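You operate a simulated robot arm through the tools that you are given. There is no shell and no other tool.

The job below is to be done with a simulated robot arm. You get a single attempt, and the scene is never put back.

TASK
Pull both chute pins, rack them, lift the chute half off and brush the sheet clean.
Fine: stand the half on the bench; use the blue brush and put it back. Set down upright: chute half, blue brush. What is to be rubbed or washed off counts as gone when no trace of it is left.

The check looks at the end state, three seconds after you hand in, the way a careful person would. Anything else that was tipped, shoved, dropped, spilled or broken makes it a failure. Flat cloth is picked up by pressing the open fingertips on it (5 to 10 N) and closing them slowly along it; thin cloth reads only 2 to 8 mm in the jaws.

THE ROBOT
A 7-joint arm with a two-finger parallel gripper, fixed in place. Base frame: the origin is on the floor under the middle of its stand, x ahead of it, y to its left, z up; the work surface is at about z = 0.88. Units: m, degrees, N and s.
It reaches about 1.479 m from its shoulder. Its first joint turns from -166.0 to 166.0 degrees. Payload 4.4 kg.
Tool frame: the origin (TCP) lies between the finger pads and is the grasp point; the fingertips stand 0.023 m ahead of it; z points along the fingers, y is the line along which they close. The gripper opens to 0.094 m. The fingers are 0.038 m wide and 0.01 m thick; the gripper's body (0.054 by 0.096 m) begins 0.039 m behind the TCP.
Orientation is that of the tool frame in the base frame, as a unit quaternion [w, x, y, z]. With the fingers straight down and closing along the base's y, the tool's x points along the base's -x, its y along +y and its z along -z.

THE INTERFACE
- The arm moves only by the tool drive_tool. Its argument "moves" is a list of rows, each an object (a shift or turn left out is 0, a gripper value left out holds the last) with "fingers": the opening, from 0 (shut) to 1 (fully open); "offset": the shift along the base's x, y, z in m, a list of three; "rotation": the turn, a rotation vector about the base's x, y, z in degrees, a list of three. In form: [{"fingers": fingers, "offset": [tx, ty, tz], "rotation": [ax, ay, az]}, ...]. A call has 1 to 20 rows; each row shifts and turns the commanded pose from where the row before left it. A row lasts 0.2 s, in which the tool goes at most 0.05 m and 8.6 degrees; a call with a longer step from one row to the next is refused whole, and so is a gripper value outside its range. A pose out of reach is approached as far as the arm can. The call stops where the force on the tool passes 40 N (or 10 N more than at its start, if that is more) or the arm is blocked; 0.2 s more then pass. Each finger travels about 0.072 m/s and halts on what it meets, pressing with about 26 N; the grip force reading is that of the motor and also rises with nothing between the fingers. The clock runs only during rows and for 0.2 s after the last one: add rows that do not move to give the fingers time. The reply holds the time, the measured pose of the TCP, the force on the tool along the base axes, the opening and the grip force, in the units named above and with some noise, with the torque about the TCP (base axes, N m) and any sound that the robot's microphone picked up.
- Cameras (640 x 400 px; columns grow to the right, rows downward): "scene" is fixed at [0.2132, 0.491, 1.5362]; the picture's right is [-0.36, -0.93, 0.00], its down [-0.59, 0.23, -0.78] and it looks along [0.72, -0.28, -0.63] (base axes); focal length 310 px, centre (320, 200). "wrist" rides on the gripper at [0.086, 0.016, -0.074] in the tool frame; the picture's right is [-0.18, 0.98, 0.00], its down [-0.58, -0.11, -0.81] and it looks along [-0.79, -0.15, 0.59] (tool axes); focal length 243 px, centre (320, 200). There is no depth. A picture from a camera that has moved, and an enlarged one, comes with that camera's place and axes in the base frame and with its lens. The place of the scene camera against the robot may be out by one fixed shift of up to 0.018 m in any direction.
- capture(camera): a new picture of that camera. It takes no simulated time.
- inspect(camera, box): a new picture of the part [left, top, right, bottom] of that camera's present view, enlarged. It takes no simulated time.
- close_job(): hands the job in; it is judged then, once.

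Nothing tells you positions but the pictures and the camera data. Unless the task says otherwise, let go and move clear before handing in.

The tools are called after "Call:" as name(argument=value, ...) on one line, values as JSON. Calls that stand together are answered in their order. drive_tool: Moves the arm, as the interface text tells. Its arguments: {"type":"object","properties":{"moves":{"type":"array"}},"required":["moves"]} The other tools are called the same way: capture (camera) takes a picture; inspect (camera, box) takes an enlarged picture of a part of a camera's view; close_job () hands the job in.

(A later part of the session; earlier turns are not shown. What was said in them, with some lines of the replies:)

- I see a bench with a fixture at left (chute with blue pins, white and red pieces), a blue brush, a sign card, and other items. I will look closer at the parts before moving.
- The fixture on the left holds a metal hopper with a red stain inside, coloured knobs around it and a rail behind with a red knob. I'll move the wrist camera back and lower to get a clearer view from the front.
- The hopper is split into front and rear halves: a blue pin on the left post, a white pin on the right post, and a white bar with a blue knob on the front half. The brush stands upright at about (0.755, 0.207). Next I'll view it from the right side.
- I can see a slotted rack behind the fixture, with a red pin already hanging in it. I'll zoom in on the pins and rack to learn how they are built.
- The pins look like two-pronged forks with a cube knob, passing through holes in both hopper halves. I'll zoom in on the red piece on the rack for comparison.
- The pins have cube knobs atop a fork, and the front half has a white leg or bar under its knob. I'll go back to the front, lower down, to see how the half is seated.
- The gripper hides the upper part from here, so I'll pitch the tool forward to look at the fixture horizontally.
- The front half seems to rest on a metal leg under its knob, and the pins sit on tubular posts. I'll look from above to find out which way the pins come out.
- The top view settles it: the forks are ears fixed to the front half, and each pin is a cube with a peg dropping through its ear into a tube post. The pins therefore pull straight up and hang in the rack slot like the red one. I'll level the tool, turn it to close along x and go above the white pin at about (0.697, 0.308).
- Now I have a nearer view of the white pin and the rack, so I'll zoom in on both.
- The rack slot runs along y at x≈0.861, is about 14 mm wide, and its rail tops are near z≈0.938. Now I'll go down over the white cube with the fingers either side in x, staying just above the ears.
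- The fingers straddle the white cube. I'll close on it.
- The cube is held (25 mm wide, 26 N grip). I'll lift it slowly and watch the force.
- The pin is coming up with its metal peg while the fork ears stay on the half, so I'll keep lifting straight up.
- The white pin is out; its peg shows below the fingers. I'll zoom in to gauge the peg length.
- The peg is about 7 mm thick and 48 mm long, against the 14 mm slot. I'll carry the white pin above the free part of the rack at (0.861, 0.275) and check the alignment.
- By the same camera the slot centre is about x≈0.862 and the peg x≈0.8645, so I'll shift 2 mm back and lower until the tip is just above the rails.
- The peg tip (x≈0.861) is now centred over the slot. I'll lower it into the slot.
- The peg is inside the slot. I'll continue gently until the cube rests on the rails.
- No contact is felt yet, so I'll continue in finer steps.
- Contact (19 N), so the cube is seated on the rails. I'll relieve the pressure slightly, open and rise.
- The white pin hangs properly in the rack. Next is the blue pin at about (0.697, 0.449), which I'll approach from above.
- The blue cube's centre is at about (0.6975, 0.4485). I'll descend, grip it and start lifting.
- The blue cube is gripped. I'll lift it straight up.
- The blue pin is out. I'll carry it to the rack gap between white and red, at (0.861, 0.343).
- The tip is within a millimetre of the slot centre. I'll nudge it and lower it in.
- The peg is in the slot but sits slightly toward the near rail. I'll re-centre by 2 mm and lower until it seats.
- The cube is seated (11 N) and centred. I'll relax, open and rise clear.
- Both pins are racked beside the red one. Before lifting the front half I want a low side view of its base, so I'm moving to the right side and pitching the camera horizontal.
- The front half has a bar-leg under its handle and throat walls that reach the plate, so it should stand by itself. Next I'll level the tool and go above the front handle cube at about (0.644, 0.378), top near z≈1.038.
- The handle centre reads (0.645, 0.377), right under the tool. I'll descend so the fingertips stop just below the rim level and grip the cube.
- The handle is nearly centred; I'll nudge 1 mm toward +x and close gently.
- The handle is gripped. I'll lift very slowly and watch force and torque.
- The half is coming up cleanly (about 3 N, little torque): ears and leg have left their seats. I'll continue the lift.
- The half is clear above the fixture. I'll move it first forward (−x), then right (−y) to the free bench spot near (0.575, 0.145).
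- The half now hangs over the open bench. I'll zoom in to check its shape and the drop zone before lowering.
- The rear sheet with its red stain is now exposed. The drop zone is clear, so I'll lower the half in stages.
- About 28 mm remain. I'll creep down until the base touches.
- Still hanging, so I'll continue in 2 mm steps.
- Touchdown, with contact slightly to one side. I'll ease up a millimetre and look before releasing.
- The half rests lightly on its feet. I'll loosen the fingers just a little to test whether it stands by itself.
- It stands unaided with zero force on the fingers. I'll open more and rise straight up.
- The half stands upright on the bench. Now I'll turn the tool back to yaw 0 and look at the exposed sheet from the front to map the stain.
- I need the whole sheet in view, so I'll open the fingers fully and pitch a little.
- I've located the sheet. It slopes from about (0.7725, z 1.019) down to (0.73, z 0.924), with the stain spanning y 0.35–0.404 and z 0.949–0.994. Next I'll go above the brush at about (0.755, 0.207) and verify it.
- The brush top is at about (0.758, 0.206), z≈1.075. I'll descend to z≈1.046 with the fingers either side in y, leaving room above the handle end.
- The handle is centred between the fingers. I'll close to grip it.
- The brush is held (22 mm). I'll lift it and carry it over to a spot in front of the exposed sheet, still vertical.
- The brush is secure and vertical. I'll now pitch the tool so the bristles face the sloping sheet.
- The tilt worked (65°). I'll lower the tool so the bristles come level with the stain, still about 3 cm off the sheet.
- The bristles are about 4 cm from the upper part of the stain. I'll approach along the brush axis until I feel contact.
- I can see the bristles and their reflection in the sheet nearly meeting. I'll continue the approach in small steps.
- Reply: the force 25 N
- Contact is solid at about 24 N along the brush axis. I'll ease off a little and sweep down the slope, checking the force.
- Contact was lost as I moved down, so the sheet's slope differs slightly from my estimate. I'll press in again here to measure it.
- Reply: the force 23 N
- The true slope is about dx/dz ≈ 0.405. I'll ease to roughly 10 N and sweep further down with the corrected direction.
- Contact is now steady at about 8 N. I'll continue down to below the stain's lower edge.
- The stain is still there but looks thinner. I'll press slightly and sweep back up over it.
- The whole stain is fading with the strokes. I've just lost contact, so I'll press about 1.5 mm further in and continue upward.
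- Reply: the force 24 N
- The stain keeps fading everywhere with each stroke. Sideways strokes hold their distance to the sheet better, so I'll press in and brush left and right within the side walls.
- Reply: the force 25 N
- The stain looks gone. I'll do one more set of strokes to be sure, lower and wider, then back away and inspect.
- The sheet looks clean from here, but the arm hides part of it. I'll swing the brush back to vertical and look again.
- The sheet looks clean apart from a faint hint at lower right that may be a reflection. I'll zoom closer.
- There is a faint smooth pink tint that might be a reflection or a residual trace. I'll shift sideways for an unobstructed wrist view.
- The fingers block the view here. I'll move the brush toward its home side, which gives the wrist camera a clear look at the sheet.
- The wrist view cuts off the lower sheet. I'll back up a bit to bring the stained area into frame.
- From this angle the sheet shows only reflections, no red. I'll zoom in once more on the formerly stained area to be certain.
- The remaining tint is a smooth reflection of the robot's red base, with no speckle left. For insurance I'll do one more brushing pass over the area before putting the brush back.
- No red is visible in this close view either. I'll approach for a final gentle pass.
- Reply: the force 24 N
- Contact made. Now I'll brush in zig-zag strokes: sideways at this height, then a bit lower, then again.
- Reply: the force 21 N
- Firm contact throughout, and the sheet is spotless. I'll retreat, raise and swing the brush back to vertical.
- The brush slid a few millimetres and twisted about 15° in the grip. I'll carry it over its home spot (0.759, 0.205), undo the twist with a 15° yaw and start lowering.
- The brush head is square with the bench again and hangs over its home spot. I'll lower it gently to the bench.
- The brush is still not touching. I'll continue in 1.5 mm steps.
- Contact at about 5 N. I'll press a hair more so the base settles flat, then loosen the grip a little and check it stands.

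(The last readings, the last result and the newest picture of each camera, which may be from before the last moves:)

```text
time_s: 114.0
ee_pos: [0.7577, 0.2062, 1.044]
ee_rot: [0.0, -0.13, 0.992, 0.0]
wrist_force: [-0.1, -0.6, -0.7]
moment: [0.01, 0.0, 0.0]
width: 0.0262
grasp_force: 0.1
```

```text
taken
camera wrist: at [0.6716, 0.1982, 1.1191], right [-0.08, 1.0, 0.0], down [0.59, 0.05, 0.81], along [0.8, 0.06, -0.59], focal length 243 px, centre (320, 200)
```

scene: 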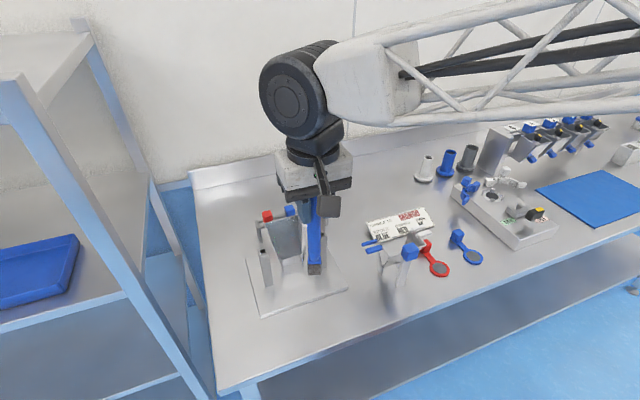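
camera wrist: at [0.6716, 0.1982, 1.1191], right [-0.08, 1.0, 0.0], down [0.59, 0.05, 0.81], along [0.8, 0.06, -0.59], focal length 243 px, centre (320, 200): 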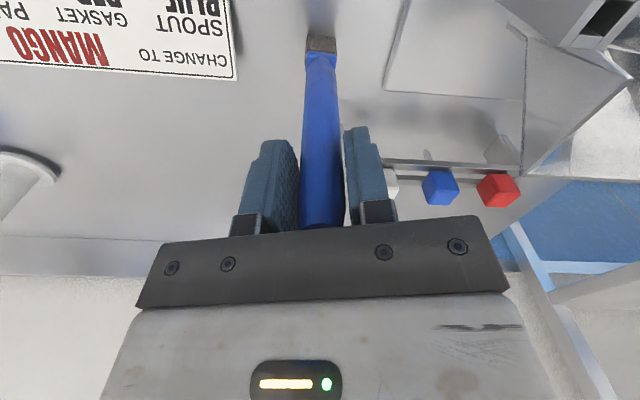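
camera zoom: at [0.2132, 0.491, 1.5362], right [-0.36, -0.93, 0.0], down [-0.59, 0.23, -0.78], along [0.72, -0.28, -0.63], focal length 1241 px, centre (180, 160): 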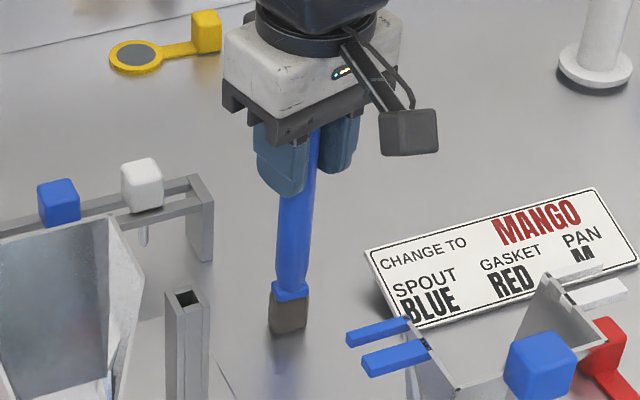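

It is loose and standing. I'll open further and check before rising.

Call:
drive_tool(moves=[{"fingers": 0.33}, {"fingers": 0.4}, {"fingers": 0.5}, {}, {}])

Call:
capture(camera="wrist")

Call:
inspect(camera="scene", box=[310, 160, 400, 260])

```text
time_s: 115.2
ee_pos: [0.7595, 0.2057, 1.0437]
ee_rot: [0.001, -0.131, 0.991, 0.0]
wrist_force: [0.5, -0.3, -0.4]
moment: [-0.03, -0.01, 0.0]
width: 0.047
grasp_force: 0.2
```

```text
taken
camera wrist: at [0.6716, 0.1982, 1.1192], right [-0.08, 1.0, 0.0], down [0.59, 0.05, 0.81], along [0.8, 0.06, -0.59], focal length 243 px, centre (320, 200)
```

wrist: 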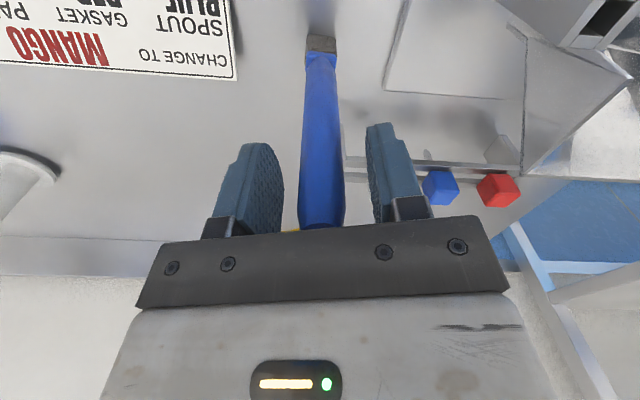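

```text
4.00 times, centred on (355, 210) of scene
camera zoom: at [0.2132, 0.491, 1.5362], right [-0.36, -0.93, 0.0], down [-0.59, 0.23, -0.78], along [0.72, -0.28, -0.63], focal length 1241 px, centre (180, 160)
```

zoom: 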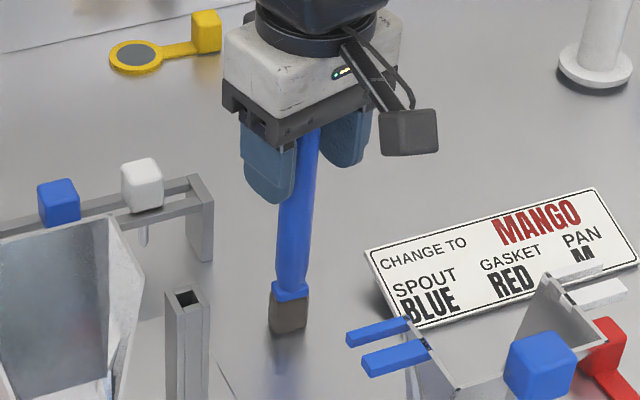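

The brush stands freely between the open fingers. I'll rise straight up and move clear.

Call:
drive_tool(moves=[{"fingers": 0.6, "offset": [0, 0, 0.008]}, {"offset": [0, 0, 0.02]}, {"offset": [0, 0, 0.03]}, {"offset": [0, 0, 0.045]}, {"offset": [0, 0, 0.05]}, {"offset": [0, 0, 0.05]}, {}])

Call:
capture(camera="scene")

Call:
inspect(camera="scene", box=[310, 170, 400, 260])

Call:
capture(camera="wrist")

```text
time_s: 116.8
ee_pos: [0.7594, 0.2071, 1.2468]
ee_rot: [0.0, -0.131, 0.991, 0.0]
wrist_force: [-0.6, -0.6, 0.3]
moment: [0.02, 0.0, -0.01]
width: 0.0567
grasp_force: 0.0
```

```text
taken
```

scene: 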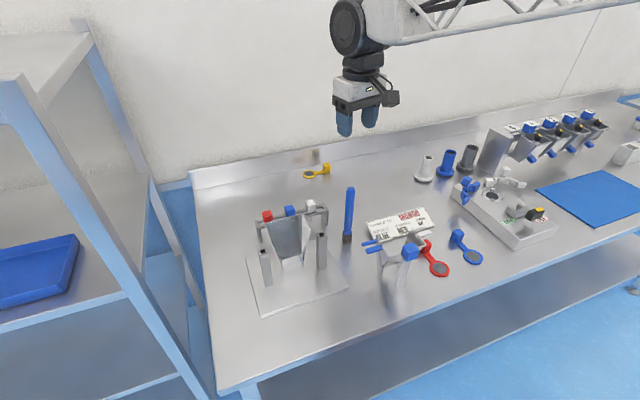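

```text
4.44 times, centred on (355, 215) of scene
camera zoom: at [0.2132, 0.491, 1.5362], right [-0.36, -0.93, 0.0], down [-0.59, 0.23, -0.78], along [0.72, -0.28, -0.63], focal length 1379 px, centre (164, 133)
```

zoom: 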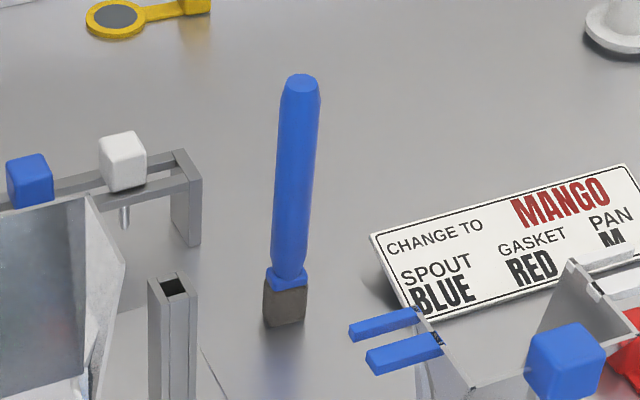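

```text
taken
camera wrist: at [0.6713, 0.1994, 1.3232], right [-0.08, 1.0, 0.0], down [0.59, 0.05, 0.81], along [0.8, 0.06, -0.59], focal length 243 px, centre (320, 200)
```

wrist: 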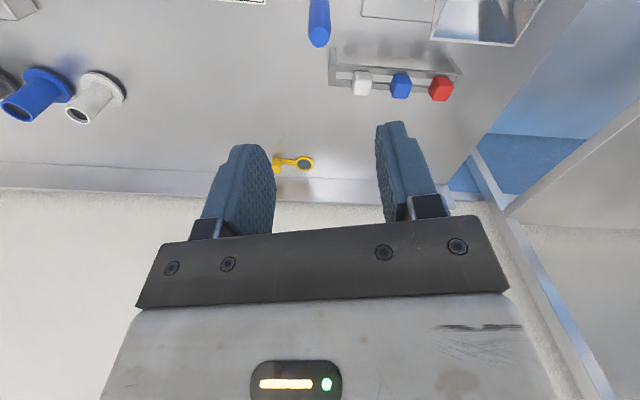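

The brush is back where it was and upright. I'll check the half, the rack and the sheet once more before handing in.

Call:
inspect(camera="scene", box=[240, 190, 340, 310])

Call:
inspect(camera="scene", box=[360, 190, 490, 310])

Call:
inspect(camera="scene", box=[270, 206, 320, 256])

Call:
inspect(camera="scene", box=[250, 195, 340, 240])

```text
3.33 times, centred on (290, 250) of scene
camera zoom: at [0.2132, 0.491, 1.5362], right [-0.36, -0.93, 0.0], down [-0.59, 0.23, -0.78], along [0.72, -0.28, -0.63], focal length 1034 px, centre (420, 33)
```

zoom: 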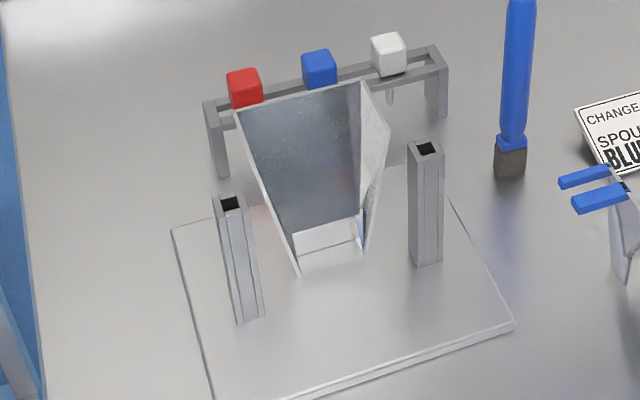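

```text
3.33 times, centred on (425, 250) of scene
camera zoom: at [0.2132, 0.491, 1.5362], right [-0.36, -0.93, 0.0], down [-0.59, 0.23, -0.78], along [0.72, -0.28, -0.63], focal length 1034 px, centre (-30, 33)
```

zoom: 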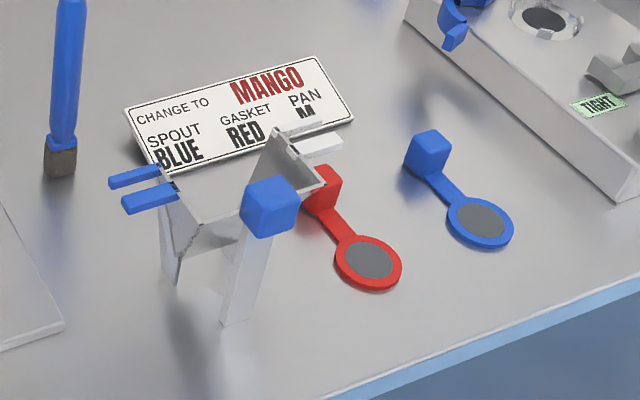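

```text
8.00 times, centred on (295, 231) of scene
camera zoom: at [0.2132, 0.491, 1.5362], right [-0.36, -0.93, 0.0], down [-0.59, 0.23, -0.78], along [0.72, -0.28, -0.63], focal length 2482 px, centre (520, -48)
```

zoom: 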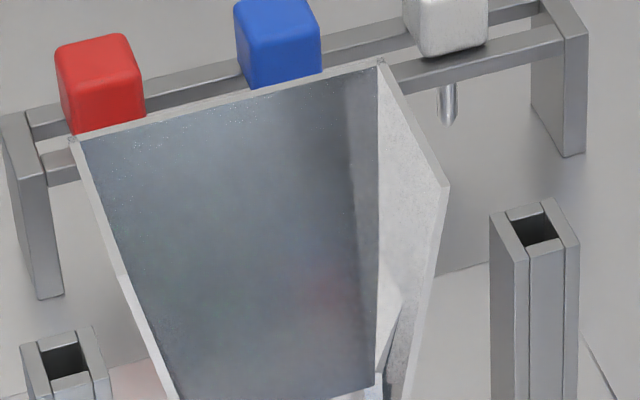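

```text
7.11 times, centred on (295, 218) of scene
camera zoom: at [0.2132, 0.491, 1.5362], right [-0.36, -0.93, 0.0], down [-0.59, 0.23, -0.78], along [0.72, -0.28, -0.63], focal length 2206 px, centre (498, 76)
```

zoom: 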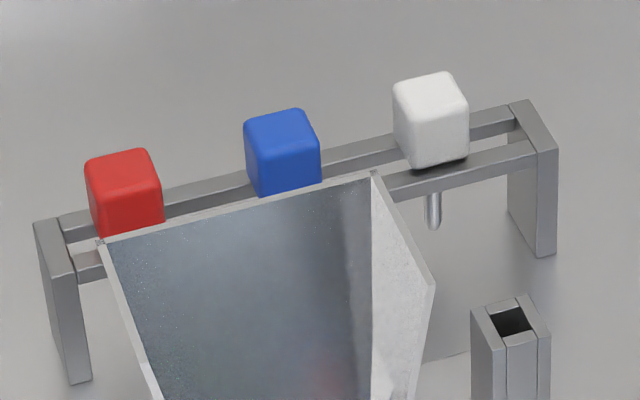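

Everything is in place: three pins in the rack, the half standing, the brush home and the sheet clean. The faint tint didn't change with more brushing, so it is a reflection. I'll move the arm back near its start pose and hand in.

Call:
drive_tool(moves=[{"offset": [0, 0, 0.04]}, {"offset": [-0.035, 0.018, 0], "rotation": [0, 0, -7.5]}, {"offset": [-0.035, 0.018, 0], "rotation": [0, 0, -7.5]}, {"offset": [-0.035, 0.018, 0]}, {"offset": [-0.035, 0.018, 0]}, {"offset": [-0.035, 0.018, 0]}, {}, {}])

Call:
capture(camera="scene")

Call:
capture(camera="wrist")

```text
time_s: 118.6
ee_pos: [0.5831, 0.2954, 1.2859]
ee_rot: [0.0, 0.0, 1.0, -0.001]
wrist_force: [0.1, -0.4, 0.0]
moment: [-0.01, -0.01, -0.03]
width: 0.0565
grasp_force: 0.1
```

```text
taken
```

scene: 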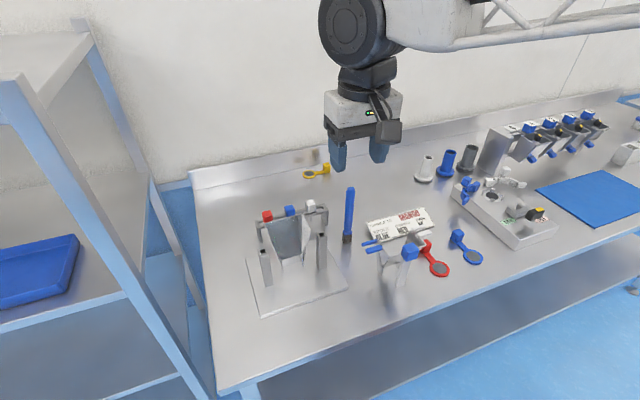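

```text
taken
camera wrist: at [0.4984, 0.3105, 1.3623], right [0.18, 0.98, 0.0], down [0.58, -0.11, 0.81], along [0.79, -0.15, -0.59], focal length 243 px, centre (320, 200)
```

wrist: 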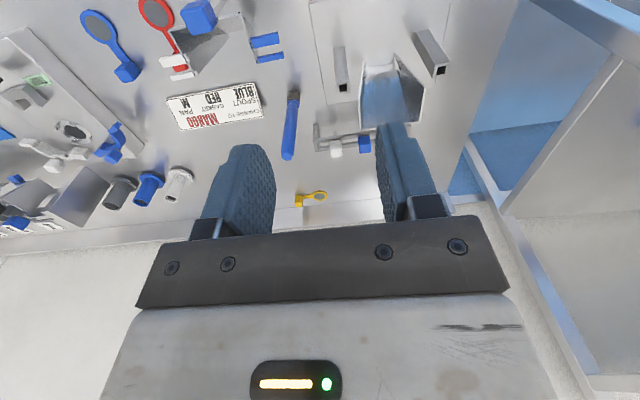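

The arm is clear. I'll take one last close look at the sheet from this angle.

Call:
inspect(camera="wrist", box=[340, 50, 440, 130])

Call:
inspect(camera="wrist", box=[140, 0, 300, 110])

```text
5.00 times, centred on (390, 90) of wrist
camera zoom: at [0.4984, 0.3105, 1.3623], right [0.18, 0.98, 0.0], down [0.58, -0.11, 0.81], along [0.79, -0.15, -0.59], focal length 1213 px, centre (-30, 750)
```

zoom: 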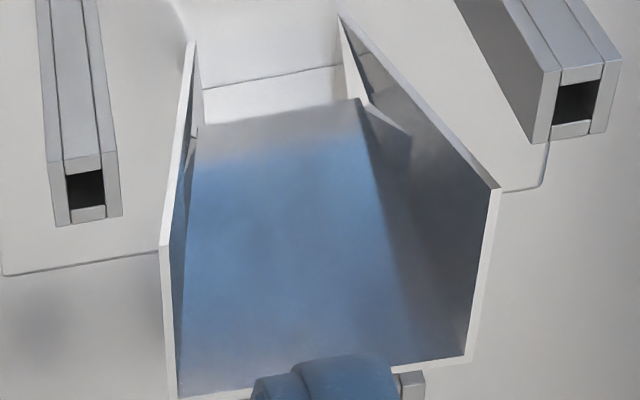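

```text
3.64 times, centred on (220, 55) of wrist
camera zoom: at [0.4984, 0.3105, 1.3623], right [0.18, 0.98, 0.0], down [0.58, -0.11, 0.81], along [0.79, -0.15, -0.59], focal length 882 px, centre (684, 727)
```

zoom: 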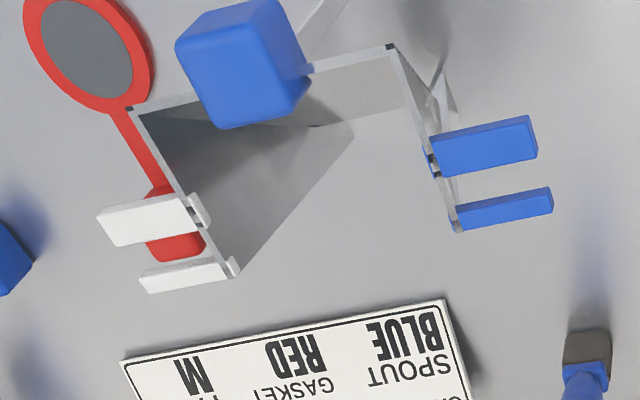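

The sheet is clean, the half stands upright and clear of the gasket handle, the pins are racked and the brush is home. I'm handing in.

Call:
close_job()

```text
The job is handed in.
```

The job is done and handed in; no result from the check has come back.

- **Pins:** I pulled the white and blue pins straight up. Both now hang in the rack slot next to the red pin that was already there.
- **Chute half:** I lifted it off by its blue handle. It stands upright by itself on the bench, to the right of the fixture.
- **Sheet:** I brushed the red stain until none was visible from either camera, then did one more pass. The fixed camera still shows a faint pink tint on the sheet. It didn't change with more brushing and isn't visible from the wrist camera, so I took it to be a reflection of the robot's red base.
- **Brush:** It twisted about 15° in the grip while brushing, so I turned it back. It stands upright within a few millimetres of its original spot.

As far as I could see, nothing else was touched or moved. The arm is back near its starting position with the gripper open.
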